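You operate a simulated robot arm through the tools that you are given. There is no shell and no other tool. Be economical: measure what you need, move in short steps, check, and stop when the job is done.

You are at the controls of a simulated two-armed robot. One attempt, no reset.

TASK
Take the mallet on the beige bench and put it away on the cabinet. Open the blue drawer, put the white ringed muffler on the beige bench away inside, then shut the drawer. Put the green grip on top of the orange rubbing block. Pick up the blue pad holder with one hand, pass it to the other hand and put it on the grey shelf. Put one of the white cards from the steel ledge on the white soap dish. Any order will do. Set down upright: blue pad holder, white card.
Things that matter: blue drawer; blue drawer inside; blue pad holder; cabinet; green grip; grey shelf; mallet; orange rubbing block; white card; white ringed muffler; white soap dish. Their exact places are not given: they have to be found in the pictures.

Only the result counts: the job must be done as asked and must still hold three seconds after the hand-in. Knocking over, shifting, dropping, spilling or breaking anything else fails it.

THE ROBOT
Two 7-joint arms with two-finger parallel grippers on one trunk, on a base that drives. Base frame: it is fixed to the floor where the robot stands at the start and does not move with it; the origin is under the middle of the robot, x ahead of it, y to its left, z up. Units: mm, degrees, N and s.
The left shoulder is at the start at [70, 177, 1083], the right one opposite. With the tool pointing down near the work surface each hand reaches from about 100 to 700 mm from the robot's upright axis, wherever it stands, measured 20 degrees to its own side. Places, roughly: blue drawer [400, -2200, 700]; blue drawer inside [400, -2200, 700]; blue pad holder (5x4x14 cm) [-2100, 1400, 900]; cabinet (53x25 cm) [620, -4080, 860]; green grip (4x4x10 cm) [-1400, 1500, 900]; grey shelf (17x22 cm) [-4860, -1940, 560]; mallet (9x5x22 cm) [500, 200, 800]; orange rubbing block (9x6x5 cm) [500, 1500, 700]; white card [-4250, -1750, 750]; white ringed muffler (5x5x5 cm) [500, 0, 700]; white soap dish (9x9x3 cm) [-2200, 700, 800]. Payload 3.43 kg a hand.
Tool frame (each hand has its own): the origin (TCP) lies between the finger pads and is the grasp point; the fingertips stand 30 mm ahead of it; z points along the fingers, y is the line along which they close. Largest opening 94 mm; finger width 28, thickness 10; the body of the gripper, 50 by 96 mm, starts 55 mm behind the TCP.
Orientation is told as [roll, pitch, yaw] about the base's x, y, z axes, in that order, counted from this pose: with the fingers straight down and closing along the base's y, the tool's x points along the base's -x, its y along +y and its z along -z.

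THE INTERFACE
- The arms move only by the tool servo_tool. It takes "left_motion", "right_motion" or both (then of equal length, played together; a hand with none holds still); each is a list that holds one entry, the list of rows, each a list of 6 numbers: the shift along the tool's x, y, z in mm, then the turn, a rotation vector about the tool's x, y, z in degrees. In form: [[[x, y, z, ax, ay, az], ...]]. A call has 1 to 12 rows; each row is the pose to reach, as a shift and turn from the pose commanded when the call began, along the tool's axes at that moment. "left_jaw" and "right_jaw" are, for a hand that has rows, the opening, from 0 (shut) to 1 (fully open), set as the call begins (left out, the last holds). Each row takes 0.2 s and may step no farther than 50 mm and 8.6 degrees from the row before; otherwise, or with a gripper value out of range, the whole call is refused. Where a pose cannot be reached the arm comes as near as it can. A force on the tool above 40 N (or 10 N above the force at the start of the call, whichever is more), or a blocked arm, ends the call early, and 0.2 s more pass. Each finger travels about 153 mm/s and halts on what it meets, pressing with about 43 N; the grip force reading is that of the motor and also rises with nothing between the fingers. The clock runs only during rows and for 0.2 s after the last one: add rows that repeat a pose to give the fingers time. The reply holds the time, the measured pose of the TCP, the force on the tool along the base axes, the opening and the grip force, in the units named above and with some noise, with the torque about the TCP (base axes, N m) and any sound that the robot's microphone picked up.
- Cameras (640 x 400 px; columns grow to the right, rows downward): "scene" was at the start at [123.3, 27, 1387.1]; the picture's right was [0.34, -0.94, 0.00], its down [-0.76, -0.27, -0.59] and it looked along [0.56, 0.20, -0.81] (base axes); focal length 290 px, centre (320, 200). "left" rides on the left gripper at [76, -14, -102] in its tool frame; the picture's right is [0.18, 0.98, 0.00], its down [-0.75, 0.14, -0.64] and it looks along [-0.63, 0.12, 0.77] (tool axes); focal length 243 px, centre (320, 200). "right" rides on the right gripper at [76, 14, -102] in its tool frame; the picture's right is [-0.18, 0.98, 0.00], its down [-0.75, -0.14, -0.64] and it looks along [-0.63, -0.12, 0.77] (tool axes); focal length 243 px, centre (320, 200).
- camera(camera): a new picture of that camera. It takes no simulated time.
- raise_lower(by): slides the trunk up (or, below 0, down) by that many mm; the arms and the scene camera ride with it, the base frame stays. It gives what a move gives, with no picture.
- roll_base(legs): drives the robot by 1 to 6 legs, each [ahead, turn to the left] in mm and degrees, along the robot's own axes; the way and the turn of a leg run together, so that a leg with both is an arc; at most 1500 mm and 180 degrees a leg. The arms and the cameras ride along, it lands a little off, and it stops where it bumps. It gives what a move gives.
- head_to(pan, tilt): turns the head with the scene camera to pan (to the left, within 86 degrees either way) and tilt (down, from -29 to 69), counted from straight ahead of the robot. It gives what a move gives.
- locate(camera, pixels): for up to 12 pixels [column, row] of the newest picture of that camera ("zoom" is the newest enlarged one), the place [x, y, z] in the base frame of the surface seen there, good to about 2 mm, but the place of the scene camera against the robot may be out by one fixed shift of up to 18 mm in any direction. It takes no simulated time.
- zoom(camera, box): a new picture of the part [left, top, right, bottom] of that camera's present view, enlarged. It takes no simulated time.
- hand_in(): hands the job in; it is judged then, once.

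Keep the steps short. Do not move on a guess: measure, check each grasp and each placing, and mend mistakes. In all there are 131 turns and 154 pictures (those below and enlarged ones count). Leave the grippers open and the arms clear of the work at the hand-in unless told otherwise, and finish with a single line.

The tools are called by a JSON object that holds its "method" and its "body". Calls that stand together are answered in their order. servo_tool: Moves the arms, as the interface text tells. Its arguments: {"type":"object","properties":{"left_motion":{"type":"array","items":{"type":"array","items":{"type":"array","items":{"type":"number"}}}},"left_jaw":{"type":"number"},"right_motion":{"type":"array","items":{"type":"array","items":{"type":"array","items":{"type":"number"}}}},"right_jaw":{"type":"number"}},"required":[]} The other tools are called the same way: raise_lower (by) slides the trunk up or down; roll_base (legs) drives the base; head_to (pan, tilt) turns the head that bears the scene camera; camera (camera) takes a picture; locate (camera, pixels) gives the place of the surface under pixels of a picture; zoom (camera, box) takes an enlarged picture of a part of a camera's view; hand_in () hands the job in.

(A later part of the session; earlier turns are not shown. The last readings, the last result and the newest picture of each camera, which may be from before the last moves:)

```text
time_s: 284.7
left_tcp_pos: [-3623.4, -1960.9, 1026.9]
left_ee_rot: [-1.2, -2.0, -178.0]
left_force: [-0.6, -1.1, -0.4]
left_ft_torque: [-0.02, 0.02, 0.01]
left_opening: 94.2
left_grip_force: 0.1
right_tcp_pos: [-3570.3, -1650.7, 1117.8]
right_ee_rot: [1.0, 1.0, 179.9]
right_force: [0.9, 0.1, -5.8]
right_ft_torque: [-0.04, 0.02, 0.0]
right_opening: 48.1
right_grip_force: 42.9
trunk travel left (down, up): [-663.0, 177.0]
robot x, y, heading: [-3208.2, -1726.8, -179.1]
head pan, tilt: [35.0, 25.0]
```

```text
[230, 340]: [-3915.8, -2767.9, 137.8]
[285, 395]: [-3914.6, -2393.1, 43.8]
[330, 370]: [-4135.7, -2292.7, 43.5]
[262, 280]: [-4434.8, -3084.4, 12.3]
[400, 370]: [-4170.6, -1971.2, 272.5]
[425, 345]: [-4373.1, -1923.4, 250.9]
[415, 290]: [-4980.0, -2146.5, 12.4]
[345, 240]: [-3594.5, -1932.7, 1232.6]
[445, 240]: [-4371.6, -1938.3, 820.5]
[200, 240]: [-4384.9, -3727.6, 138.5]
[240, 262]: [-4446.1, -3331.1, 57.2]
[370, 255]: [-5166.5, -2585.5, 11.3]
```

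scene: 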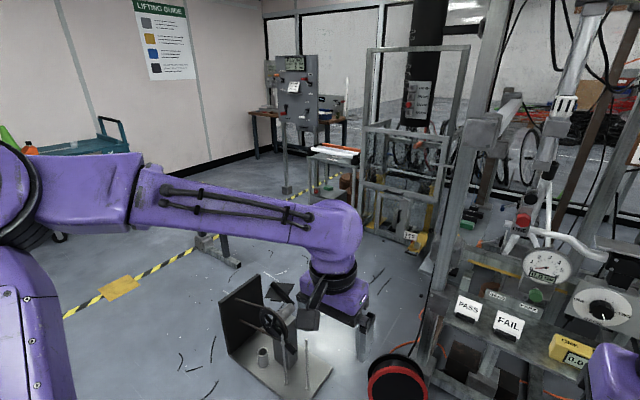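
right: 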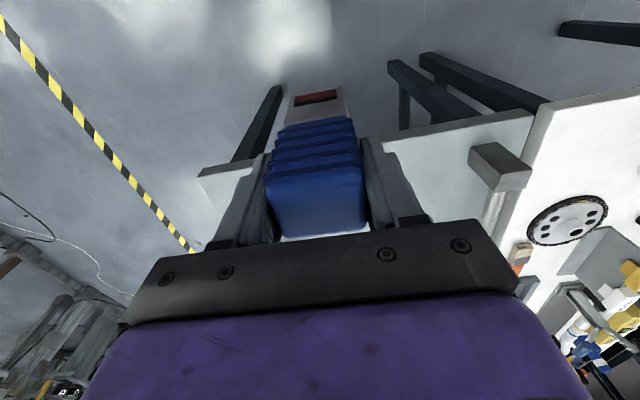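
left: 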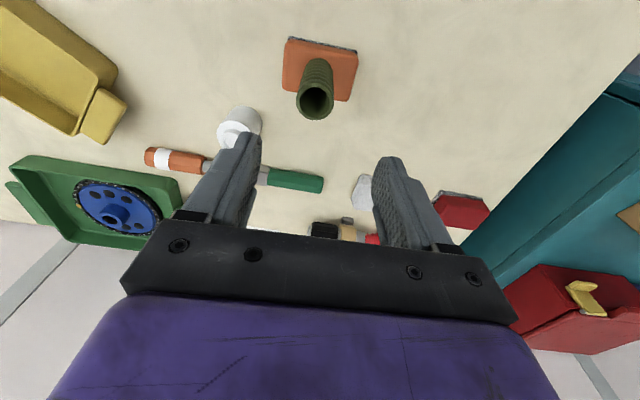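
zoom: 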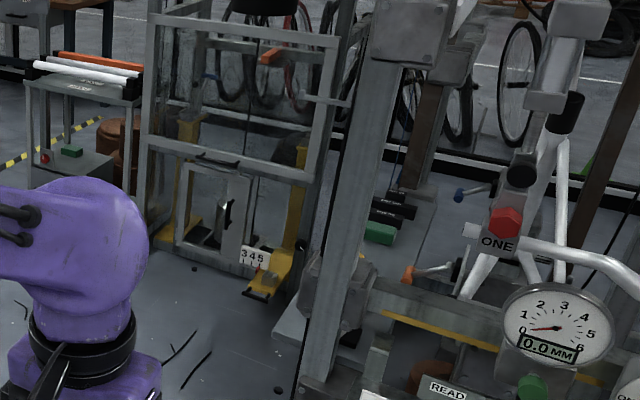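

{"method": "locate", "body": {"camera": "zoom", "pixels": [[290, 325], [310, 290], [380, 235], [395, 205], [360, 240], [300, 345], [340, 270], [400, 270], [365, 215], [430, 215], [415, 245], [270, 280]]}}

{"method": "zoom", "body": {"camera": "scene", "box": [420, 180, 500, 270]}}

```text
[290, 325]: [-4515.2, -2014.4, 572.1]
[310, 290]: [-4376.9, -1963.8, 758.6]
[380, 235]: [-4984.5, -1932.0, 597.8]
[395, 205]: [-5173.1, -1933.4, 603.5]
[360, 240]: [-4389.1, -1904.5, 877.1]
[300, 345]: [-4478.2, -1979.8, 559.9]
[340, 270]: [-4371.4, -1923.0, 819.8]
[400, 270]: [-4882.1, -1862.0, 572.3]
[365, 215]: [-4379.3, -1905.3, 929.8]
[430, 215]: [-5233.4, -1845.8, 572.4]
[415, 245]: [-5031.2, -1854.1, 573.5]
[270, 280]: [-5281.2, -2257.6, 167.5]
```

```text
4.44 times, centred on (460, 225) of scene
```

zoom: 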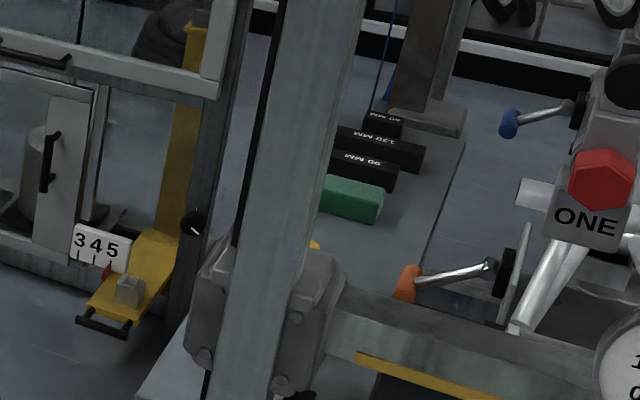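

The shelf is a plate at z≈560 reaching back from x≈-4480, past a floor rig at (-4000,-2500). I need my footprint and the rig's extent, so I'll look down.

{"method": "head_to", "body": {"pan": 40, "tilt": 69}}

{"method": "camera", "body": {"camera": "scene"}}

```text
time_s: 285.8
left_tcp_pos: [-3623.4, -1961.3, 1027.4]
left_ee_rot: [-1.4, -2.0, -178.1]
left_force: [-0.3, -0.1, 0.3]
left_ft_torque: [-0.02, 0.01, 0.01]
left_opening: 94.0
left_grip_force: 0.0
right_tcp_pos: [-3570.6, -1650.5, 1117.3]
right_ee_rot: [0.9, 1.0, 179.9]
right_force: [0.1, 1.1, -5.6]
right_ft_torque: [-0.03, -0.01, -0.01]
right_opening: 48.2
right_grip_force: 42.6
trunk travel left (down, up): [-663.0, 177.0]
robot x, y, heading: [-3210.9, -1731.1, -179.2]
head pan, tilt: [40.0, 68.8]
```

```text
69 pictures are left
```

scene: 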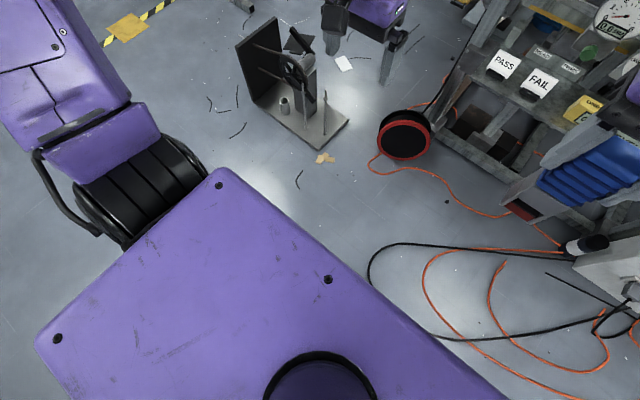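

{"method": "locate", "body": {"camera": "scene", "pixels": [[237, 45], [255, 105], [318, 148], [347, 122], [290, 60], [375, 140], [430, 120], [345, 65], [125, 28], [240, 8], [360, 60], [300, 45]]}}

{"method": "locate", "body": {"camera": "scene", "pixels": [[220, 175], [330, 280], [58, 338], [500, 395], [200, 150], [125, 240], [40, 160], [140, 160], [580, 265], [450, 60], [420, 80]]}}

```text
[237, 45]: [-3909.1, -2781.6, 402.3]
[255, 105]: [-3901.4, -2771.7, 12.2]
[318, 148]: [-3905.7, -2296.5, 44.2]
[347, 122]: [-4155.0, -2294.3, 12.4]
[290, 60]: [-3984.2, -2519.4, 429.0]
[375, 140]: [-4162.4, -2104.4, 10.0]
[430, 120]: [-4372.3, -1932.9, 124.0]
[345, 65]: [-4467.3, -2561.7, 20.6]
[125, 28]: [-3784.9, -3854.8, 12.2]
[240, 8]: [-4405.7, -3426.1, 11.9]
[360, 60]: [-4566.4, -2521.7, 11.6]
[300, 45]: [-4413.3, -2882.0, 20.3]
```

```text
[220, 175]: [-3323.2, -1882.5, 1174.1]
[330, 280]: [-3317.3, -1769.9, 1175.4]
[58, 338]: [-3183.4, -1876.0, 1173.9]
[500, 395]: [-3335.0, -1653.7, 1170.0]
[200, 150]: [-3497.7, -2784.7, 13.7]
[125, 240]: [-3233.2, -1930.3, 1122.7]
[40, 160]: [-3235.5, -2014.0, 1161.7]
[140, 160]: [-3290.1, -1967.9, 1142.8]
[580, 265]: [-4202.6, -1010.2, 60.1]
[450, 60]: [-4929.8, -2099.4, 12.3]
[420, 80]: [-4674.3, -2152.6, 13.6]
```

Rig occupies x -3900..-4155, y -2780..-2294. I'll move south to find a way round behind it.

{"method": "roll_base", "body": {"legs": [[0, 89], [1400, 0], [0, -88]]}}

{"method": "head_to", "body": {"pan": 5, "tilt": 30}}

{"method": "camera", "body": {"camera": "scene"}}

```text
time_s: 300.3
left_tcp_pos: [-3620.7, -3381.5, 1027.1]
left_ee_rot: [-1.4, -2.0, -176.1]
left_force: [-0.6, 0.3, -0.4]
left_ft_torque: [-0.01, -0.02, 0.01]
left_opening: 93.9
left_grip_force: 0.0
right_tcp_pos: [-3578.8, -3070.5, 1117.6]
right_ee_rot: [0.9, 0.8, -178.1]
right_force: [0.3, 0.4, -5.9]
right_ft_torque: [0.0, -0.03, -0.01]
right_opening: 48.4
right_grip_force: 43.1
trunk travel left (down, up): [-663.0, 177.0]
robot x, y, heading: [-3212.9, -3138.4, -177.2]
head pan, tilt: [40.0, 68.8]
```

```text
time_s: 301.3
left_tcp_pos: [-3621.9, -3381.4, 1027.8]
left_ee_rot: [-1.3, -2.0, -176.2]
left_force: [-0.6, 0.2, -0.3]
left_ft_torque: [0.02, 0.02, 0.0]
left_opening: 94.0
left_grip_force: 0.1
right_tcp_pos: [-3578.9, -3069.1, 1116.8]
right_ee_rot: [0.9, 1.0, -178.1]
right_force: [0.6, 0.2, -5.8]
right_ft_torque: [0.02, 0.01, -0.02]
right_opening: 48.2
right_grip_force: 43.5
trunk travel left (down, up): [-663.0, 177.0]
robot x, y, heading: [-3216.5, -3134.8, -177.6]
head pan, tilt: [5.0, 30.0]
```

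```text
68 pictures are left
```

scene: 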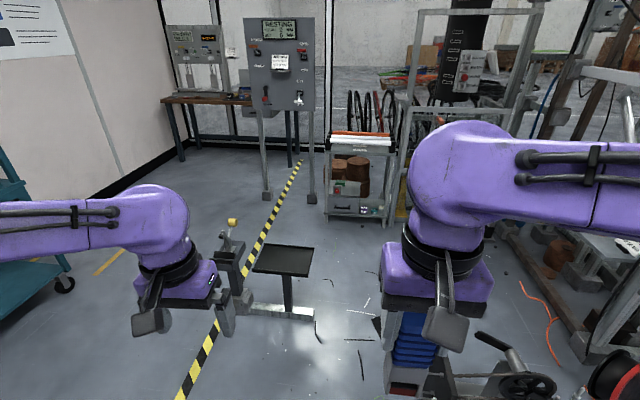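

{"method": "locate", "body": {"camera": "scene", "pixels": [[285, 260], [310, 315], [250, 310], [225, 300], [240, 210], [330, 210], [265, 200], [312, 200], [385, 225], [520, 240], [480, 330], [530, 210]]}}

{"method": "zoom", "body": {"camera": "scene", "box": [200, 180, 420, 340]}}

```text
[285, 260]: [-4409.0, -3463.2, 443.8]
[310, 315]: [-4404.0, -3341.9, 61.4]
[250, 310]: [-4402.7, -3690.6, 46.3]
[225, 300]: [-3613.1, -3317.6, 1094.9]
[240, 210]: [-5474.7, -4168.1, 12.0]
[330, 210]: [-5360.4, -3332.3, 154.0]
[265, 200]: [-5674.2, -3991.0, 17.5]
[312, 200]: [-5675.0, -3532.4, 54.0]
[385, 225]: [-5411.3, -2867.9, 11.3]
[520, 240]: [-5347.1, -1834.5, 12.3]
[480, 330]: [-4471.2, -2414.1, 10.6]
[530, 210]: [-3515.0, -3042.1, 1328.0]
```

```text
2.50 times, centred on (310, 260) of scene
```

zoom: 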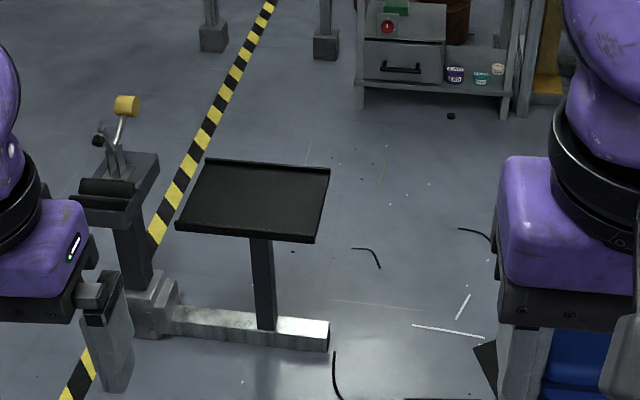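

The gap between rig and workstand is too narrow for my roughly 600 mm base. I'll check the route south of the workstand (y≈-4300).

{"method": "head_to", "body": {"pan": 60, "tilt": 30}}

{"method": "camera", "body": {"camera": "scene"}}

```text
time_s: 302.6
left_tcp_pos: [-3621.6, -3380.7, 1027.7]
left_ee_rot: [-1.3, -2.0, -176.1]
left_force: [0.5, -0.1, 0.2]
left_ft_torque: [-0.02, 0.0, 0.0]
left_opening: 93.9
left_grip_force: 0.0
right_tcp_pos: [-3578.3, -3070.4, 1117.0]
right_ee_rot: [0.9, 1.0, -178.1]
right_force: [-0.2, 0.7, -6.0]
right_ft_torque: [-0.02, -0.02, 0.02]
right_opening: 48.0
right_grip_force: 43.0
trunk travel left (down, up): [-663.0, 177.0]
robot x, y, heading: [-3217.4, -3133.4, -177.3]
head pan, tilt: [60.0, 30.0]
```

```text
66 pictures are left
```

scene: 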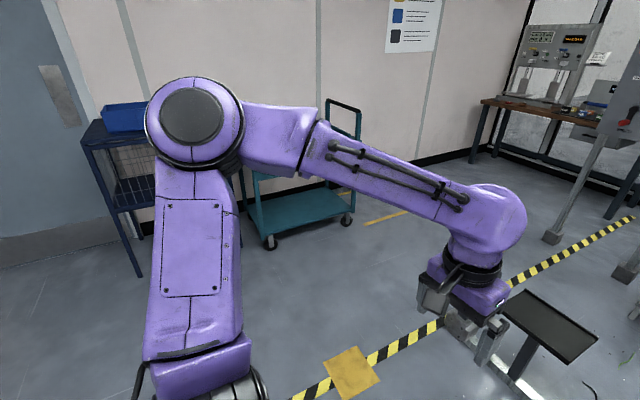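

{"method": "locate", "body": {"camera": "scene", "pixels": [[270, 245], [350, 222], [330, 300], [140, 275], [380, 240], [555, 240], [430, 335], [525, 300], [595, 345], [500, 350], [350, 372]]}}

```text
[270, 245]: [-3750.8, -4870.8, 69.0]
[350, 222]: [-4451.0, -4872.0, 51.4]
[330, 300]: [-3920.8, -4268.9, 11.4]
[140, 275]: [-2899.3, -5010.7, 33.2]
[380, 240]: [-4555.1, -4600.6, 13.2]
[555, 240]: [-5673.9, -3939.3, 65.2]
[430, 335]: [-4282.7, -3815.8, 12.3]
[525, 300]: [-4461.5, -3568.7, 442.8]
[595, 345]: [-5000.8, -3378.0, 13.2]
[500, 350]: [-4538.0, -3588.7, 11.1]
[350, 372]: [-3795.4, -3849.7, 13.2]
```

The corridor at y≈-4370 is about 1 m wide. I'll drive it and then turn north.

{"method": "roll_base", "body": {"legs": [[0, 87.3], [1235, 0], [0, -90], [1450, 0], [300, 0], [0, -90]]}}

{"method": "head_to", "body": {"pan": 0, "tilt": 30}}

{"method": "camera", "body": {"camera": "scene"}}

```text
time_s: 328.7
left_tcp_pos: [-5191.2, -3946.0, 1027.3]
left_ee_rot: [-1.3, -2.0, 91.4]
left_force: [0.2, 0.1, 0.8]
left_ft_torque: [0.0, 0.0, 0.0]
left_opening: 93.8
left_grip_force: 0.0
right_tcp_pos: [-4882.0, -4003.1, 1116.9]
right_ee_rot: [0.9, 1.1, 89.3]
right_force: [-0.1, -0.5, -5.8]
right_ft_torque: [0.01, 0.0, -0.01]
right_opening: 48.1
right_grip_force: 42.3
trunk travel left (down, up): [-663.0, 177.0]
robot x, y, heading: [-4964.3, -4363.0, 89.8]
head pan, tilt: [60.0, 30.0]
```

```text
time_s: 330.0
left_tcp_pos: [-5192.5, -3944.8, 1026.9]
left_ee_rot: [-1.4, -2.0, 91.3]
left_force: [0.4, -0.3, 0.2]
left_ft_torque: [0.04, 0.01, 0.02]
left_opening: 94.1
left_grip_force: 0.1
right_tcp_pos: [-4882.0, -4002.8, 1117.5]
right_ee_rot: [0.9, 1.0, 89.1]
right_force: [-0.2, -0.4, -5.8]
right_ft_torque: [-0.01, 0.0, 0.01]
right_opening: 48.2
right_grip_force: 43.3
trunk travel left (down, up): [-663.0, 177.0]
robot x, y, heading: [-4958.4, -4362.9, 90.2]
head pan, tilt: [0.0, 30.0]
```

```text
65 pictures are left
```

scene: 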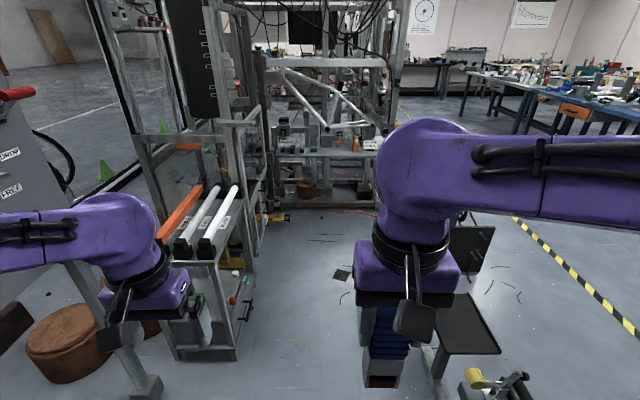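

{"method": "locate", "body": {"camera": "scene", "pixels": [[238, 358], [250, 250], [428, 345], [440, 380], [265, 220], [310, 150], [340, 158], [300, 160], [330, 175], [285, 215], [200, 240], [180, 250]]}}

{"method": "zoom", "body": {"camera": "scene", "box": [250, 100, 390, 220]}}

```text
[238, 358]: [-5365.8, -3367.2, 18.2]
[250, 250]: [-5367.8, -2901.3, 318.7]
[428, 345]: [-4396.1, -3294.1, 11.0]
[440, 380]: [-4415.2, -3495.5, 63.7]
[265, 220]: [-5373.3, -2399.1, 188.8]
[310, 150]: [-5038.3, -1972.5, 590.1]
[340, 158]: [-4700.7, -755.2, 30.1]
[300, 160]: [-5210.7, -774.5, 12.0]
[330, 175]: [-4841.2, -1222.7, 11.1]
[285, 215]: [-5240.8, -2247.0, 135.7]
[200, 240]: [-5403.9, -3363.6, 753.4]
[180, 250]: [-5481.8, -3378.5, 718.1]
```

```text
3.33 times, centred on (320, 160) of scene
```

zoom: 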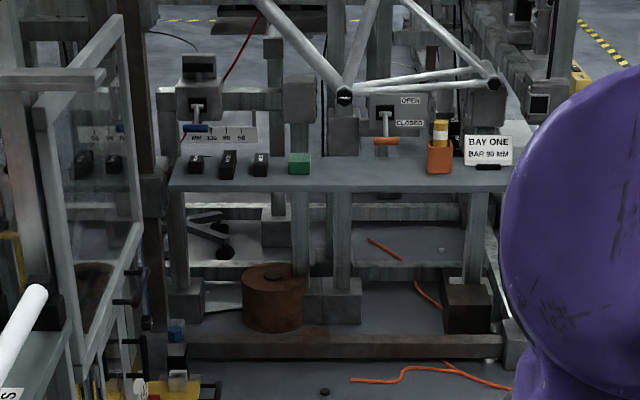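

The lane is clear, and the shelf's free part is between the green block and the orange cup. I'll drive in toward (-4757,-2630).

{"method": "roll_base", "body": {"legs": [[1300, 0], [0, -26], [450, 0], [0, 26]]}}

{"method": "head_to", "body": {"pan": 5, "tilt": 40}}

{"method": "camera", "body": {"camera": "scene"}}

```text
time_s: 337.0
left_tcp_pos: [-5164.8, -2639.9, 1031.4]
left_ee_rot: [-1.3, -2.5, 88.0]
left_force: [0.0, 0.6, 0.3]
left_ft_torque: [-0.02, 0.0, 0.0]
left_opening: 94.0
left_grip_force: 0.2
right_tcp_pos: [-4856.4, -2715.8, 1117.5]
right_ee_rot: [0.8, 0.8, 85.7]
right_force: [1.6, -0.2, -5.7]
right_ft_torque: [-0.04, -0.02, -0.02]
right_opening: 48.4
right_grip_force: 42.5
trunk travel left (down, up): [-663.0, 177.0]
robot x, y, heading: [-4958.3, -3072.9, 87.3]
head pan, tilt: [0.0, 30.0]
stopped in leg 2: the robot was blocked; the commanded pose is now the measured one
```

```text
time_s: 337.7
left_tcp_pos: [-5164.6, -2641.1, 1032.2]
left_ee_rot: [-1.3, -2.4, 88.0]
left_force: [-0.2, 0.5, 1.2]
left_ft_torque: [-0.02, -0.01, 0.0]
left_opening: 94.0
left_grip_force: 0.0
right_tcp_pos: [-4857.3, -2715.5, 1117.2]
right_ee_rot: [1.0, 0.8, 85.9]
right_force: [0.1, 0.0, -6.1]
right_ft_torque: [-0.02, -0.02, -0.02]
right_opening: 48.2
right_grip_force: 42.9
trunk travel left (down, up): [-663.0, 177.0]
robot x, y, heading: [-4961.6, -3063.4, 86.9]
head pan, tilt: [5.0, 40.0]
```

```text
63 pictures are left
```

scene: 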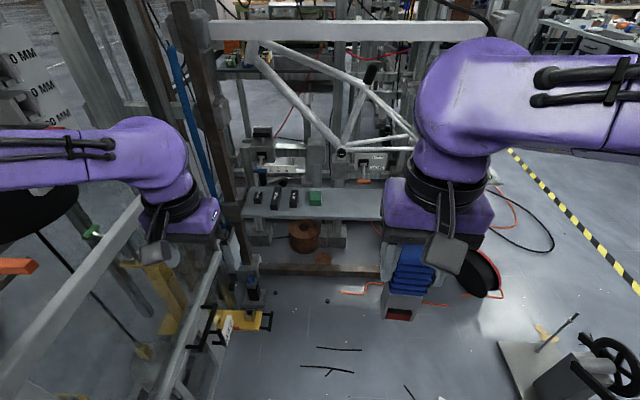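

{"method": "locate", "body": {"camera": "scene", "pixels": [[140, 210], [60, 300], [120, 60], [160, 60], [150, 300], [40, 170], [100, 150], [175, 140], [190, 200], [230, 240], [20, 210], [205, 120]]}}

{"method": "head_to", "body": {"pan": 60, "tilt": 30}}

{"method": "camera", "body": {"camera": "scene"}}

```text
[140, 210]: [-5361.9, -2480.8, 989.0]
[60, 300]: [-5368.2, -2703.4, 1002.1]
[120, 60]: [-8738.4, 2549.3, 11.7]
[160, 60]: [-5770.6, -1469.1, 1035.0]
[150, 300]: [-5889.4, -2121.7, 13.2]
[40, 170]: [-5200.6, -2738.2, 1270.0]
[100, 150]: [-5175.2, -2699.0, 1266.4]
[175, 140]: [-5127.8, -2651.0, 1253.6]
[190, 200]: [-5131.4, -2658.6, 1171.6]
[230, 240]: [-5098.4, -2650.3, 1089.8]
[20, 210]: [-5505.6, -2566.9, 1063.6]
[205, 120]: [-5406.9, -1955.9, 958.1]
```

```text
time_s: 339.0
left_tcp_pos: [-5163.8, -2639.9, 1029.8]
left_ee_rot: [-1.3, -2.5, 88.0]
left_force: [0.4, 0.8, 0.1]
left_ft_torque: [0.0, 0.01, -0.01]
left_opening: 93.9
left_grip_force: 0.1
right_tcp_pos: [-4857.7, -2716.2, 1118.3]
right_ee_rot: [1.1, 0.7, 85.8]
right_force: [0.0, -0.5, -5.6]
right_ft_torque: [0.03, -0.04, -0.01]
right_opening: 48.1
right_grip_force: 43.4
trunk travel left (down, up): [-663.0, 177.0]
robot x, y, heading: [-4964.0, -3065.1, 87.1]
head pan, tilt: [60.0, 30.0]
```

```text
62 pictures are left
```

scene: 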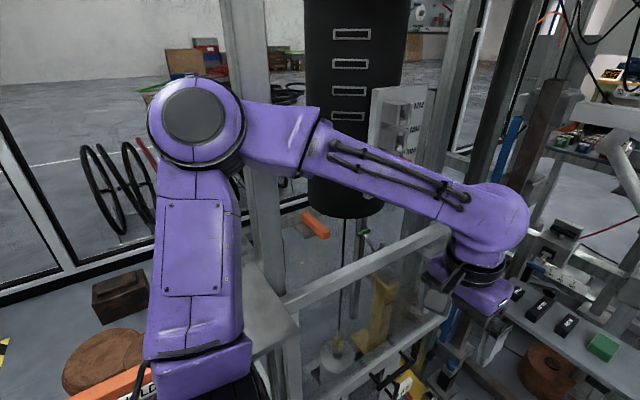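

{"method": "locate", "body": {"camera": "scene", "pixels": [[195, 120], [235, 130], [255, 50], [245, 30], [280, 150], [265, 240], [200, 250], [300, 330], [420, 240], [480, 90]]}}

```text
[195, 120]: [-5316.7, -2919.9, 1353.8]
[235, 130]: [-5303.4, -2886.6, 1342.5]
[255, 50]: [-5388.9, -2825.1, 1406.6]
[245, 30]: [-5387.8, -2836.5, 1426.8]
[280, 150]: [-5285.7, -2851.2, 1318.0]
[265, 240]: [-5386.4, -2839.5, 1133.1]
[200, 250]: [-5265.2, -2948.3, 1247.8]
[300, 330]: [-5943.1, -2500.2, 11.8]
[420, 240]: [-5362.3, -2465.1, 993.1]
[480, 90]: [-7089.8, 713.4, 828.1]
```

My left elbow touches the frame post at (-5388,-2830). I'll back up, angle right, and come in further right.

{"method": "roll_base", "body": {"legs": [[-300, 0], [0, -15], [600, 0], [0, 18]]}}

{"method": "head_to", "body": {"pan": 5, "tilt": 40}}

{"method": "camera", "body": {"camera": "scene"}}

```text
time_s: 345.9
left_tcp_pos: [-5017.6, -2381.1, 1027.9]
left_ee_rot: [-1.4, -2.3, 90.7]
left_force: [-0.2, 0.8, -0.6]
left_ft_torque: [0.01, 0.01, -0.02]
left_opening: 93.9
left_grip_force: 0.0
right_tcp_pos: [-4708.2, -2443.1, 1116.5]
right_ee_rot: [0.8, 1.0, 88.5]
right_force: [-0.9, -0.1, -5.3]
right_ft_torque: [-0.01, -0.03, 0.04]
right_opening: 48.0
right_grip_force: 42.4
trunk travel left (down, up): [-663.0, 177.0]
robot x, y, heading: [-4791.3, -2801.4, 89.5]
head pan, tilt: [60.0, 30.0]
```

```text
time_s: 347.1
left_tcp_pos: [-5018.0, -2381.7, 1028.5]
left_ee_rot: [-1.4, -2.2, 90.8]
left_force: [0.3, -0.4, -0.1]
left_ft_torque: [0.0, 0.02, 0.0]
left_opening: 94.0
left_grip_force: 0.1
right_tcp_pos: [-4707.8, -2441.9, 1117.9]
right_ee_rot: [0.8, 1.0, 88.4]
right_force: [1.1, -0.3, -5.4]
right_ft_torque: [-0.06, 0.03, -0.01]
right_opening: 48.3
right_grip_force: 42.7
trunk travel left (down, up): [-663.0, 177.0]
robot x, y, heading: [-4793.4, -2802.9, 89.7]
head pan, tilt: [5.0, 40.0]
```

```text
61 pictures are left
```

scene: 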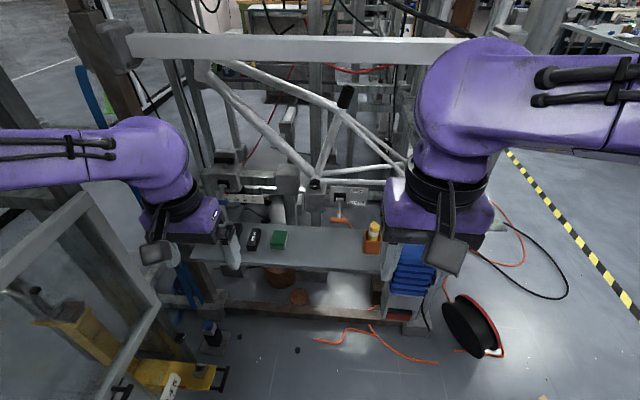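

Now the shelf is ahead. I'll measure its free part, the overhead bar, and the bike frame tubes.

{"method": "locate", "body": {"camera": "scene", "pixels": [[278, 240], [320, 245], [320, 262], [355, 250], [320, 232], [372, 240], [315, 185], [270, 140], [290, 45], [340, 190], [340, 215], [370, 265]]}}

{"method": "zoom", "body": {"camera": "scene", "box": [220, 150, 400, 290]}}

```text
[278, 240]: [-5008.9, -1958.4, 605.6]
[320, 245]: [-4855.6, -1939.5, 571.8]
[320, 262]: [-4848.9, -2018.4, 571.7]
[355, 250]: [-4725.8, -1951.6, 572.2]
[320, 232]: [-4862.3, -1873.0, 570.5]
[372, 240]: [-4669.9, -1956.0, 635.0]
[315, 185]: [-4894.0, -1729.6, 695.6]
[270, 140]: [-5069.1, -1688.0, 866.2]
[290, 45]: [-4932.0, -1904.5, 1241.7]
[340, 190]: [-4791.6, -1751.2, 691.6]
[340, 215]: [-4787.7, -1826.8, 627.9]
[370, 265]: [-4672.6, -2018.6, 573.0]
```

```text
2.86 times, centred on (310, 220) of scene
```

zoom: 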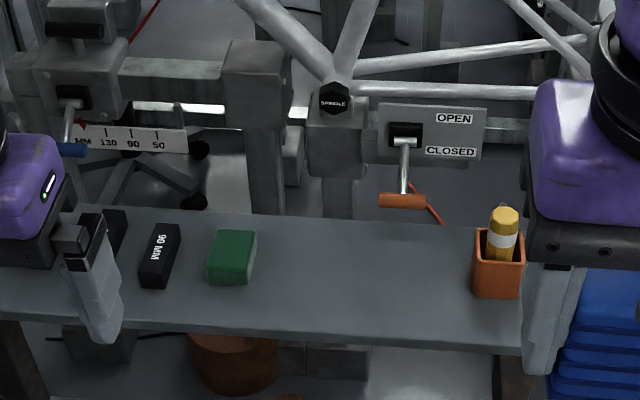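

Shelf top is z=560, y -2020..-1840, with a free part around x=-4850. Plan: lower the trunk, point the left hand forward (closing sideways, camera below), and take the holder's lower part while the right holds its top.

{"method": "raise_lower", "body": {"by": -220}}

{"method": "servo_tool", "body": {"left_motion": [[[-10, 0, 0, 0, -7.5, 0], [-20, 0, 0, 0, -15, 0], [-30, 0, 0, 0, -22.5, 0], [-40, 0, 0, 0, -30, 0], [-50, 0, 5, 0, -37.5, 0], [-60, 0, 15, 0, -45, 0], [-70, 0, 30, 0, -52.5, 0], [-80, 0, 45, 0, -60, 0], [-90, 0, 60, 0, -67.5, 0], [-95, 0, 75, 0, -75, 0], [-100, 0, 90, 0, -82.5, 0], [-100, 0, 105, 0, -90, 0]]]}}

{"method": "camera", "body": {"camera": "scene"}}

```text
time_s: 349.4
left_tcp_pos: [-5016.7, -2380.8, 810.0]
left_ee_rot: [-1.4, -2.3, 90.7]
left_force: [0.4, 1.1, -0.1]
left_ft_torque: [0.03, -0.02, -0.02]
left_opening: 94.3
left_grip_force: 0.0
right_tcp_pos: [-4707.9, -2444.0, 896.3]
right_ee_rot: [0.8, 0.9, 88.6]
right_force: [0.3, 0.2, -5.7]
right_ft_torque: [-0.03, 0.0, -0.01]
right_opening: 48.1
right_grip_force: 42.9
trunk travel left (down, up): [-443.0, 397.0]
robot x, y, heading: [-4793.9, -2800.4, 89.7]
head pan, tilt: [5.0, 40.0]
```

```text
time_s: 352.0
left_tcp_pos: [-5006.7, -2277.3, 713.2]
left_ee_rot: [-146.9, -87.4, -122.0]
left_force: [0.1, -0.3, -0.6]
left_ft_torque: [0.03, 0.01, -0.01]
left_opening: 94.0
left_grip_force: 0.1
left hand out of reach, approached as far as the arm can: row 12
right_tcp_pos: [-4709.4, -2441.7, 896.9]
right_ee_rot: [0.8, 1.0, 88.6]
right_force: [-0.6, 0.4, -5.2]
right_ft_torque: [-0.03, -0.01, 0.0]
right_opening: 48.0
right_grip_force: 42.5
trunk travel left (down, up): [-443.0, 397.0]
robot x, y, heading: [-4793.9, -2802.7, 89.9]
head pan, tilt: [5.0, 40.0]
```

```text
59 pictures are left
```

scene: 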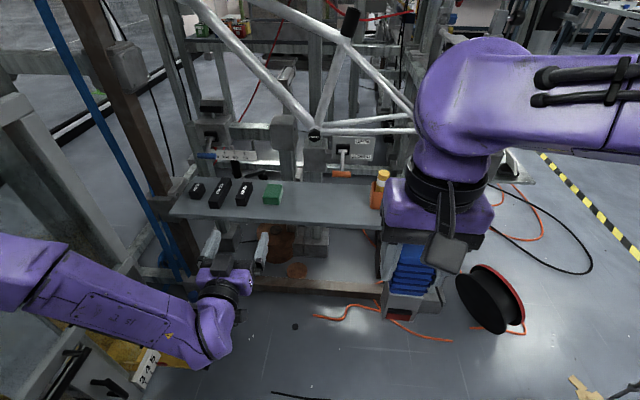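

The left hand points forward. Now I'll bring the holder in front with the right hand.

{"method": "servo_tool", "body": {"right_motion": [[[-30, 20, 18, 0, 0, 0], [-60, 40, 36, 0, 0, 0], [-90, 60, 54, 0, 0, 0], [-120, 80, 72, 0, 0, 0], [-150, 100, 90, 0, 0, 0], [-180, 120, 108, 0, 0, 0], [-207, 139, 121, 0, 0, 0], [-207, 139, 121, 0, 0, 0]]]}}

{"method": "camera", "body": {"camera": "left"}}

{"method": "camera", "body": {"camera": "scene"}}

```text
time_s: 353.8
left_tcp_pos: [-5005.8, -2277.9, 713.6]
left_ee_rot: [-148.0, -87.6, -121.0]
left_force: [0.9, 0.6, 0.2]
left_ft_torque: [0.0, 0.04, 0.0]
left_opening: 93.8
left_grip_force: 0.0
right_tcp_pos: [-4843.2, -2231.9, 773.9]
right_ee_rot: [0.9, 1.0, 88.3]
right_force: [0.3, 0.6, -5.6]
right_ft_torque: [-0.03, -0.04, 0.02]
right_opening: 48.4
right_grip_force: 42.8
trunk travel left (down, up): [-443.0, 397.0]
robot x, y, heading: [-4797.9, -2803.9, 89.7]
head pan, tilt: [5.0, 40.0]
```

```text
58 pictures are left
```

left: 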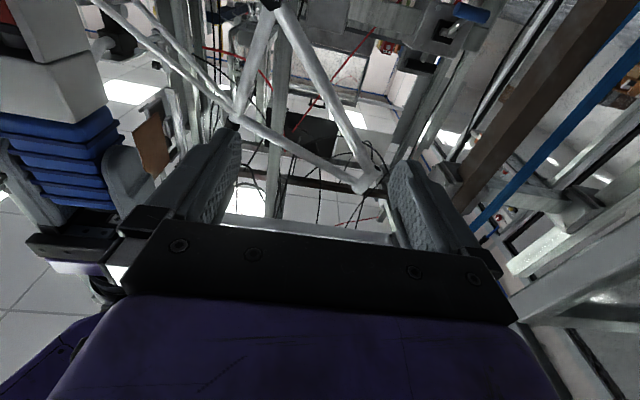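

```text
57 pictures are left
```

scene: 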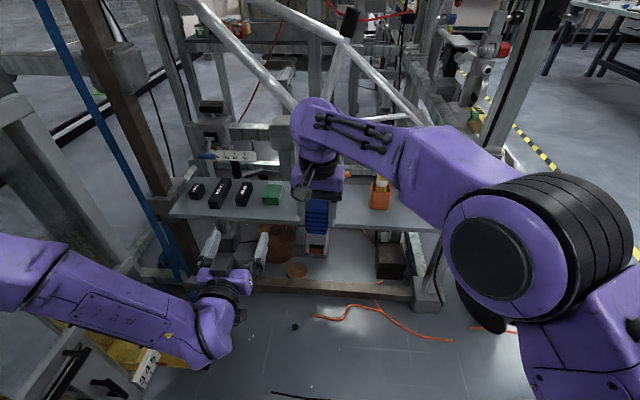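

Now the left hand: back 75 mm, then across behind the holder.

{"method": "servo_tool", "body": {"left_motion": [[[0, 0, -35, 0, 0, 0], [0, 0, -70, 0, 0, 0], [0, -40, -75, 0, 0, 0], [0, -80, -75, 0, 0, 0], [0, -120, -75, 0, 0, 0], [0, -163, -75, 0, 0, 0], [0, -163, -75, 0, 0, 0]]], "left_jaw": 1}}

{"method": "camera", "body": {"camera": "left"}}

```text
time_s: 355.4
left_tcp_pos: [-4841.7, -2350.2, 715.1]
left_ee_rot: [-147.1, -87.4, -122.1]
left_force: [-0.1, 0.2, 0.4]
left_ft_torque: [-0.01, 0.03, 0.02]
left_opening: 93.9
left_grip_force: 0.0
left hand out of reach, approached as far as the arm can: row 2
right_tcp_pos: [-4843.5, -2233.6, 774.3]
right_ee_rot: [0.9, 1.0, 88.4]
right_force: [-0.3, -0.8, -6.0]
right_ft_torque: [-0.05, -0.03, -0.05]
right_opening: 48.1
right_grip_force: 42.5
trunk travel left (down, up): [-443.0, 397.0]
robot x, y, heading: [-4791.4, -2795.7, 90.1]
head pan, tilt: [5.0, 40.0]
```

```text
56 pictures are left
```

left: 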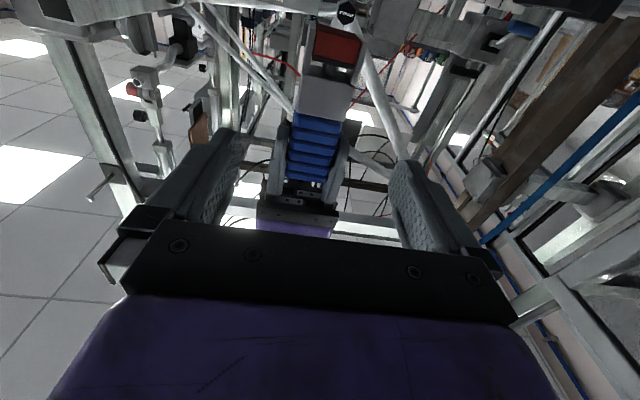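

{"method": "locate", "body": {"camera": "left", "pixels": [[330, 90], [302, 95], [357, 100], [318, 125], [292, 130], [340, 135], [335, 45], [318, 150], [306, 90], [290, 160], [345, 160]]}}

```text
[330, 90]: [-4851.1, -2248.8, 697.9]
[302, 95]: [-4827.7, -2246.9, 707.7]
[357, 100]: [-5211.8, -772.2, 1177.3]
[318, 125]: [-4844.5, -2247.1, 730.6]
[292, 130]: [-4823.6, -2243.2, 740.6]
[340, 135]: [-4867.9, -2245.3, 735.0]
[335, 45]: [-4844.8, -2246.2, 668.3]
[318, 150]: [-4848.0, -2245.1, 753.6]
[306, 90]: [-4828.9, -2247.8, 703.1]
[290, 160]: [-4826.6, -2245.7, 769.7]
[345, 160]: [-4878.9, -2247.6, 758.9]
```

The holder's back face is at y=-2247, x centre -4846. The left hand goes down 15 mm and forward.

{"method": "servo_tool", "body": {"left_motion": [[[8, 2, 10, 0, 0, 0], [15, 4, 40, 0, 0, 0], [15, 4, 70, 0, 0, 0], [15, 4, 95, 0, 0, 0], [15, 4, 110, 0, 0, 0], [15, 4, 110, 0, 0, 0]]], "left_jaw": 1}}

{"method": "camera", "body": {"camera": "left"}}

```text
time_s: 356.8
left_tcp_pos: [-4845.3, -2239.3, 703.6]
left_ee_rot: [-147.2, -87.4, -122.1]
left_force: [-0.7, 0.6, -0.3]
left_ft_torque: [0.0, -0.04, -0.03]
left_opening: 93.7
left_grip_force: 0.0
right_tcp_pos: [-4843.4, -2232.3, 773.3]
right_ee_rot: [1.0, 1.0, 88.4]
right_force: [-0.8, 0.1, -5.9]
right_ft_torque: [-0.03, -0.01, -0.01]
right_opening: 48.1
right_grip_force: 43.0
trunk travel left (down, up): [-443.0, 397.0]
robot x, y, heading: [-4795.8, -2803.0, 89.7]
head pan, tilt: [5.0, 40.0]
```

```text
55 pictures are left
```

left: 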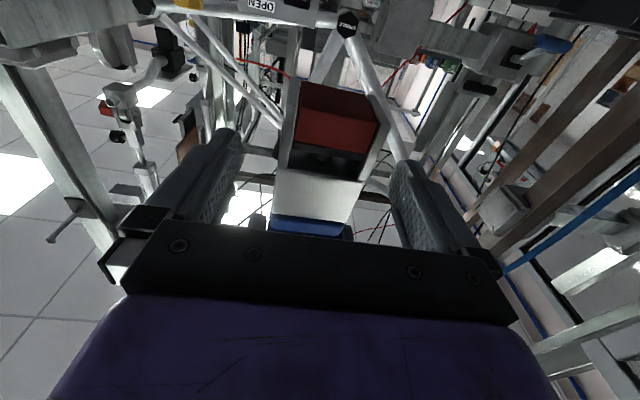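

Aligned. I'll close the left hand on the base.

{"method": "servo_tool", "body": {"left_motion": [[[0, 0, 0, 0, 0, 0], [0, 0, 0, 0, 0, 0], [0, 0, 0, 0, 0, 0], [0, 0, 0, 0, 0, 0]]], "left_jaw": 0}}

```text
time_s: 357.8
left_tcp_pos: [-4845.2, -2240.8, 703.5]
left_ee_rot: [-147.7, -87.5, -121.5]
left_force: [14.5, 4.5, 0.0]
left_ft_torque: [-0.11, 1.14, -0.13]
left_opening: 49.1
left_grip_force: 43.0
right_tcp_pos: [-4843.5, -2233.8, 773.2]
right_ee_rot: [1.1, 1.1, 88.4]
right_force: [-13.6, -4.4, -1.2]
right_ft_torque: [-0.2, -0.11, 0.04]
right_opening: 48.1
right_grip_force: 43.2
trunk travel left (down, up): [-443.0, 397.0]
robot x, y, heading: [-4795.1, -2800.8, 89.6]
head pan, tilt: [5.0, 40.0]
```

Both hands hold it. I'll open the right hand and raise it clear.

{"method": "servo_tool", "body": {"right_motion": [[[0, 0, 0, 0, 0, 0], [0, 0, 0, 0, 0, 0], [0, 0, 0, 0, 0, 0], [0, 0, -30, 0, 0, 0], [0, 0, -70, 0, 0, 0], [0, 0, -110, 0, 0, 0], [0, -40, -130, 0, 0, 0], [0, -85, -130, 0, 0, 0], [25, -125, -130, 0, 0, 0], [60, -155, -130, 0, 0, 0], [100, -180, -130, 0, 0, 0], [140, -200, -130, 0, 0, 0]]], "right_jaw": 1}}

{"method": "camera", "body": {"camera": "left"}}

{"method": "camera", "body": {"camera": "scene"}}

```text
time_s: 360.4
left_tcp_pos: [-4844.0, -2239.5, 704.2]
left_ee_rot: [-150.3, -87.5, -119.1]
left_force: [1.3, -0.7, 0.4]
left_ft_torque: [-0.09, 0.0, 0.01]
left_opening: 48.3
left_grip_force: 43.1
right_tcp_pos: [-4643.2, -2377.3, 902.1]
right_ee_rot: [1.0, 0.9, 88.5]
right_force: [-0.3, 0.5, 1.0]
right_ft_torque: [-0.02, 0.03, -0.02]
right_opening: 94.3
right_grip_force: 0.0
trunk travel left (down, up): [-443.0, 397.0]
robot x, y, heading: [-4792.8, -2800.0, 89.8]
head pan, tilt: [5.0, 40.0]
```

```text
54 pictures are left
```

left: 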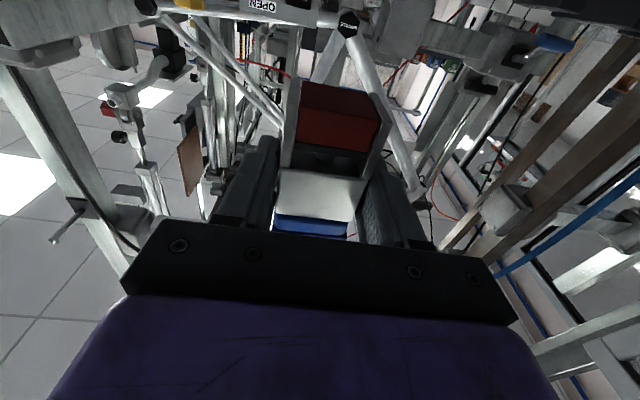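

```text
53 pictures are left
```

scene: 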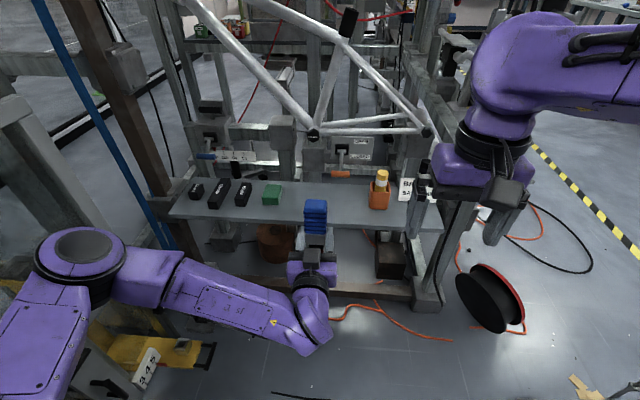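

The left holds it alone. I'll drive forward about 260 mm to bring it over the shelf.

{"method": "roll_base", "body": {"legs": [[260, 0]]}}

{"method": "camera", "body": {"camera": "scene"}}

```text
time_s: 362.3
left_tcp_pos: [-4845.2, -1980.0, 703.5]
left_ee_rot: [-146.7, -87.5, -122.6]
left_force: [1.0, 0.6, -6.4]
left_ft_torque: [-0.06, -0.01, -0.04]
left_opening: 48.2
left_grip_force: 43.2
right_tcp_pos: [-4646.1, -2115.9, 902.8]
right_ee_rot: [0.8, 1.1, 88.5]
right_force: [0.2, 0.1, -0.4]
right_ft_torque: [-0.05, 0.02, 0.01]
right_opening: 93.9
right_grip_force: 0.0
trunk travel left (down, up): [-443.0, 397.0]
robot x, y, heading: [-4790.1, -2541.8, 89.6]
head pan, tilt: [5.0, 40.0]
```

```text
52 pictures are left
```

scene: 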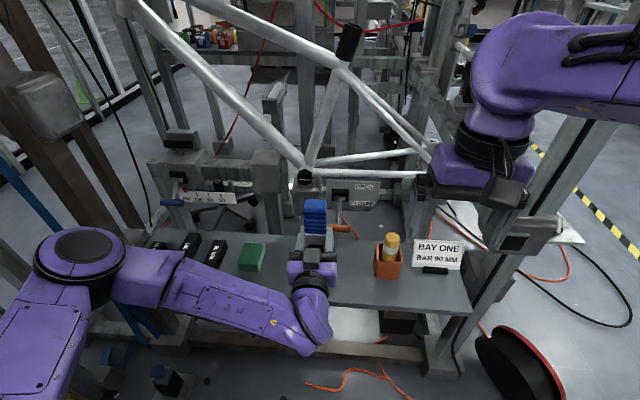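

I'll move 18 mm forward with the arm, then lower the trunk 92 mm.

{"method": "servo_tool", "body": {"left_motion": [[[0, 0, 10, 0, 0, 0], [0, 0, 18, 0, 0, 0], [0, 0, 18, 0, 0, 0]]]}}

{"method": "raise_lower", "body": {"by": -92}}

{"method": "camera", "body": {"camera": "scene"}}

```text
time_s: 363.1
left_tcp_pos: [-4844.6, -1961.0, 704.7]
left_ee_rot: [-146.8, -87.5, -122.5]
left_force: [1.0, -0.2, -6.7]
left_ft_torque: [-0.06, 0.0, -0.04]
left_opening: 48.4
left_grip_force: 42.5
right_tcp_pos: [-4646.8, -2116.5, 903.7]
right_ee_rot: [0.7, 0.9, 88.5]
right_force: [-0.1, -0.3, -0.8]
right_ft_torque: [0.0, 0.02, 0.0]
right_opening: 94.0
right_grip_force: 0.0
trunk travel left (down, up): [-443.0, 397.0]
robot x, y, heading: [-4792.5, -2539.9, 89.8]
head pan, tilt: [5.0, 40.0]
```

```text
time_s: 364.4
left_tcp_pos: [-4844.3, -1960.5, 612.7]
left_ee_rot: [-147.3, -87.5, -122.1]
left_force: [0.9, -0.9, -5.5]
left_ft_torque: [-0.03, -0.03, 0.02]
left_opening: 48.4
left_grip_force: 43.1
right_tcp_pos: [-4644.7, -2116.8, 810.4]
right_ee_rot: [0.8, 1.0, 88.5]
right_force: [1.8, -0.4, -0.4]
right_ft_torque: [0.0, 0.0, 0.03]
right_opening: 94.2
right_grip_force: 0.0
trunk travel left (down, up): [-351.0, 489.0]
robot x, y, heading: [-4792.8, -2539.9, 89.4]
head pan, tilt: [5.0, 40.0]
```

```text
51 pictures are left
```

scene: 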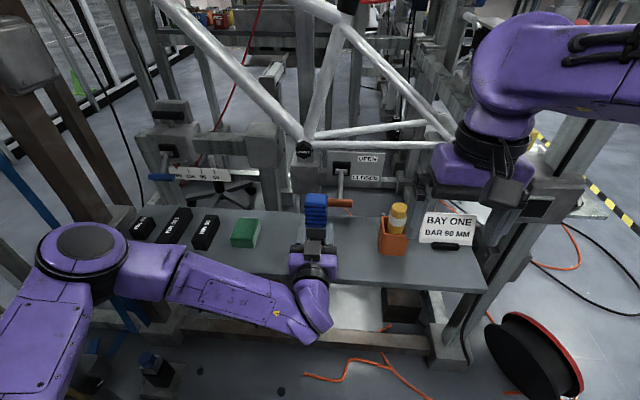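

{"method": "servo_tool", "body": {"left_motion": [[[4, 0, 0, 0, 0, 0], [7, 0, 0, 0, 0, 0], [9, 0, 0, 0, 0, 0], [10.5, 0, 0, 0, 0, 0]]]}}

```text
time_s: 365.4
left_tcp_pos: [-4845.7, -1961.6, 604.9]
left_ee_rot: [-150.9, -87.2, -118.2]
left_force: [-1.3, 3.9, 5.4]
left_ft_torque: [0.42, 0.26, -0.05]
left_opening: 48.2
left_grip_force: 42.4
right_tcp_pos: [-4644.3, -2118.4, 811.7]
right_ee_rot: [0.8, 0.9, 88.5]
right_force: [-0.5, 0.3, -0.3]
right_ft_torque: [-0.03, 0.0, 0.01]
right_opening: 94.1
right_grip_force: 0.0
trunk travel left (down, up): [-351.0, 489.0]
robot x, y, heading: [-4791.7, -2540.0, 89.6]
head pan, tilt: [5.0, 40.0]
```

Contact. I'll open slowly and withdraw straight back.

{"method": "servo_tool", "body": {"left_motion": [[[1.5, 0, 0, 0, 0, 0], [1.5, 0, 0, 0, 0, 0]]]}}

{"method": "servo_tool", "body": {"left_motion": [[[0, 0, 0, 0, 0, 0], [0, 0, 0, 0, 0, 0], [0, 0, 0, 0, 0, 0]]], "left_jaw": 0.85}}

{"method": "servo_tool", "body": {"left_motion": [[[0, 0, -25, 0, 0, 0], [0, 0, -55, 0, 0, 0], [0, 0, -85, 0, 0, 0], [0, 0, -110, 0, 0, 0]]]}}

{"method": "camera", "body": {"camera": "scene"}}

{"method": "camera", "body": {"camera": "left"}}

```text
time_s: 366.0
left_tcp_pos: [-4846.4, -1961.8, 603.6]
left_ee_rot: [-152.3, -86.9, -116.9]
left_force: [-2.8, 9.8, 19.2]
left_ft_torque: [0.54, 0.67, -0.15]
left_opening: 48.4
left_grip_force: 43.0
right_tcp_pos: [-4645.8, -2118.1, 812.2]
right_ee_rot: [0.8, 0.9, 88.5]
right_force: [0.2, -0.5, -0.3]
right_ft_torque: [-0.01, -0.01, 0.01]
right_opening: 94.0
right_grip_force: 0.0
trunk travel left (down, up): [-351.0, 489.0]
robot x, y, heading: [-4791.7, -2541.7, 89.8]
head pan, tilt: [5.0, 40.0]
```

```text
time_s: 366.8
left_tcp_pos: [-4844.6, -1961.4, 600.3]
left_ee_rot: [-147.3, -87.5, -122.1]
left_force: [1.1, 0.2, 0.5]
left_ft_torque: [0.02, 0.0, 0.0]
left_opening: 79.7
left_grip_force: 0.2
right_tcp_pos: [-4645.4, -2118.0, 811.4]
right_ee_rot: [0.9, 0.9, 88.6]
right_force: [-0.3, -0.4, 0.5]
right_ft_torque: [0.03, -0.05, -0.01]
right_opening: 94.0
right_grip_force: 0.1
trunk travel left (down, up): [-351.0, 489.0]
robot x, y, heading: [-4793.1, -2538.7, 89.7]
head pan, tilt: [5.0, 40.0]
```

```text
time_s: 367.8
left_tcp_pos: [-4841.9, -2071.1, 595.6]
left_ee_rot: [-146.9, -87.4, -122.4]
left_force: [-0.1, 1.0, 0.2]
left_ft_torque: [-0.02, 0.03, 0.03]
left_opening: 79.9
left_grip_force: 0.0
right_tcp_pos: [-4645.3, -2118.6, 811.6]
right_ee_rot: [0.9, 0.9, 88.5]
right_force: [0.0, 0.1, -0.2]
right_ft_torque: [0.0, 0.0, -0.04]
right_opening: 93.8
right_grip_force: 0.0
trunk travel left (down, up): [-351.0, 489.0]
robot x, y, heading: [-4795.8, -2543.1, 89.5]
head pan, tilt: [5.0, 40.0]
```

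```text
50 pictures are left
```

scene: 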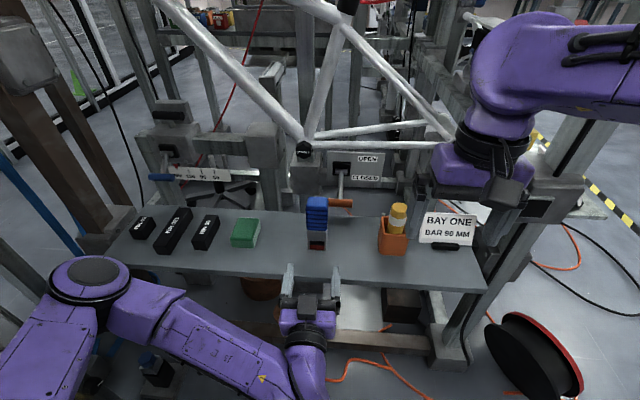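

```text
49 pictures are left
```

left: 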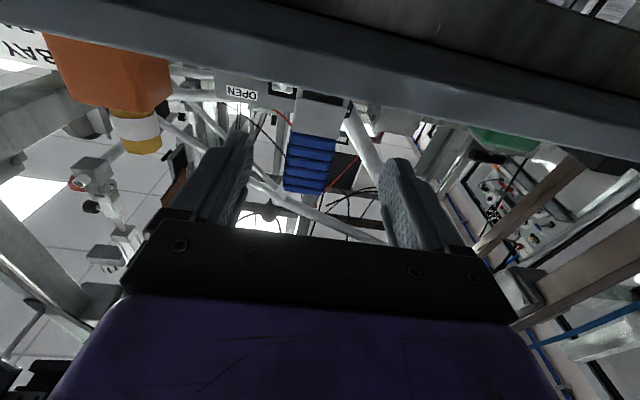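

The pad holder stands on the shelf. I'll back off, raise the trunk, and turn the left hand down again.

{"method": "roll_base", "body": {"legs": [[-270, 0]]}}

{"method": "raise_lower", "body": {"by": 312}}

{"method": "servo_tool", "body": {"left_motion": [[[-20, 20, 0, 0, 7.5, 0], [-40, 40, 0, 0, 15, 0], [-60, 60, 0, 0, 22.5, 0], [-80, 80, 0, 0, 30, 0], [-95, 100, 0, 0, 37.5, 0], [-105, 120, 0, 0, 45, 0], [-110, 140, 0, 0, 52.5, 0], [-115, 150, 0, 0, 60, 0], [-120, 150, 0, 0, 67.5, 0], [-120, 150, 0, 0, 75, 0], [-120, 150, 0, 0, 82.5, 0], [-120, 150, -20, 0, 89, 0]]], "left_jaw": 1}}

{"method": "camera", "body": {"camera": "scene"}}

```text
time_s: 369.7
left_tcp_pos: [-4844.5, -2340.7, 596.9]
left_ee_rot: [-148.2, -87.3, -120.9]
left_force: [0.8, 0.4, 0.3]
left_ft_torque: [0.0, 0.0, 0.0]
left_opening: 80.0
left_grip_force: 0.0
right_tcp_pos: [-4646.0, -2386.0, 812.9]
right_ee_rot: [0.8, 0.8, 88.7]
right_force: [0.2, 0.0, 0.5]
right_ft_torque: [0.04, -0.02, 0.01]
right_opening: 93.7
right_grip_force: 0.0
trunk travel left (down, up): [-351.0, 489.0]
robot x, y, heading: [-4797.0, -2810.5, 89.6]
head pan, tilt: [5.0, 40.0]
```

```text
time_s: 372.8
left_tcp_pos: [-4844.2, -2340.5, 908.7]
left_ee_rot: [-147.6, -87.4, -121.6]
left_force: [-0.3, -0.6, -0.2]
left_ft_torque: [0.03, 0.0, -0.02]
left_opening: 79.9
left_grip_force: 0.0
right_tcp_pos: [-4646.7, -2385.4, 1123.6]
right_ee_rot: [0.7, 1.0, 88.6]
right_force: [0.1, -0.3, 0.4]
right_ft_torque: [0.01, -0.03, 0.02]
right_opening: 93.9
right_grip_force: 0.0
trunk travel left (down, up): [-663.0, 177.0]
robot x, y, heading: [-4795.1, -2810.5, 89.9]
head pan, tilt: [5.0, 40.0]
```

```text
time_s: 375.4
left_tcp_pos: [-4997.0, -2367.7, 1024.8]
left_ee_rot: [-1.4, -3.2, 90.9]
left_force: [0.5, 0.5, 0.2]
left_ft_torque: [-0.01, 0.0, -0.02]
left_opening: 94.3
left_grip_force: 0.0
right_tcp_pos: [-4647.1, -2386.2, 1123.8]
right_ee_rot: [0.8, 0.9, 88.5]
right_force: [-0.5, -0.9, 0.1]
right_ft_torque: [0.0, 0.0, 0.01]
right_opening: 94.2
right_grip_force: 0.1
trunk travel left (down, up): [-663.0, 177.0]
robot x, y, heading: [-4794.4, -2808.1, 89.8]
head pan, tilt: [5.0, 40.0]
```

```text
48 pictures are left
```

scene: 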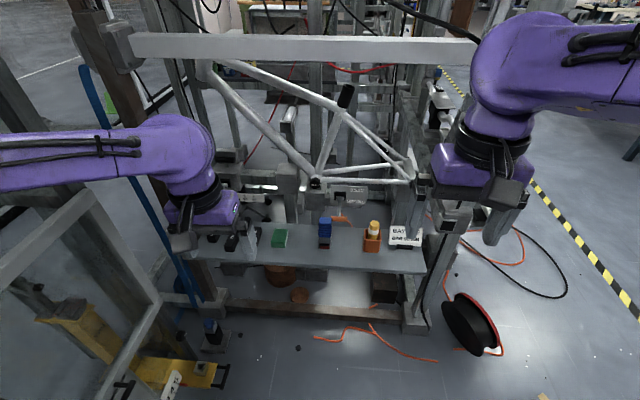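

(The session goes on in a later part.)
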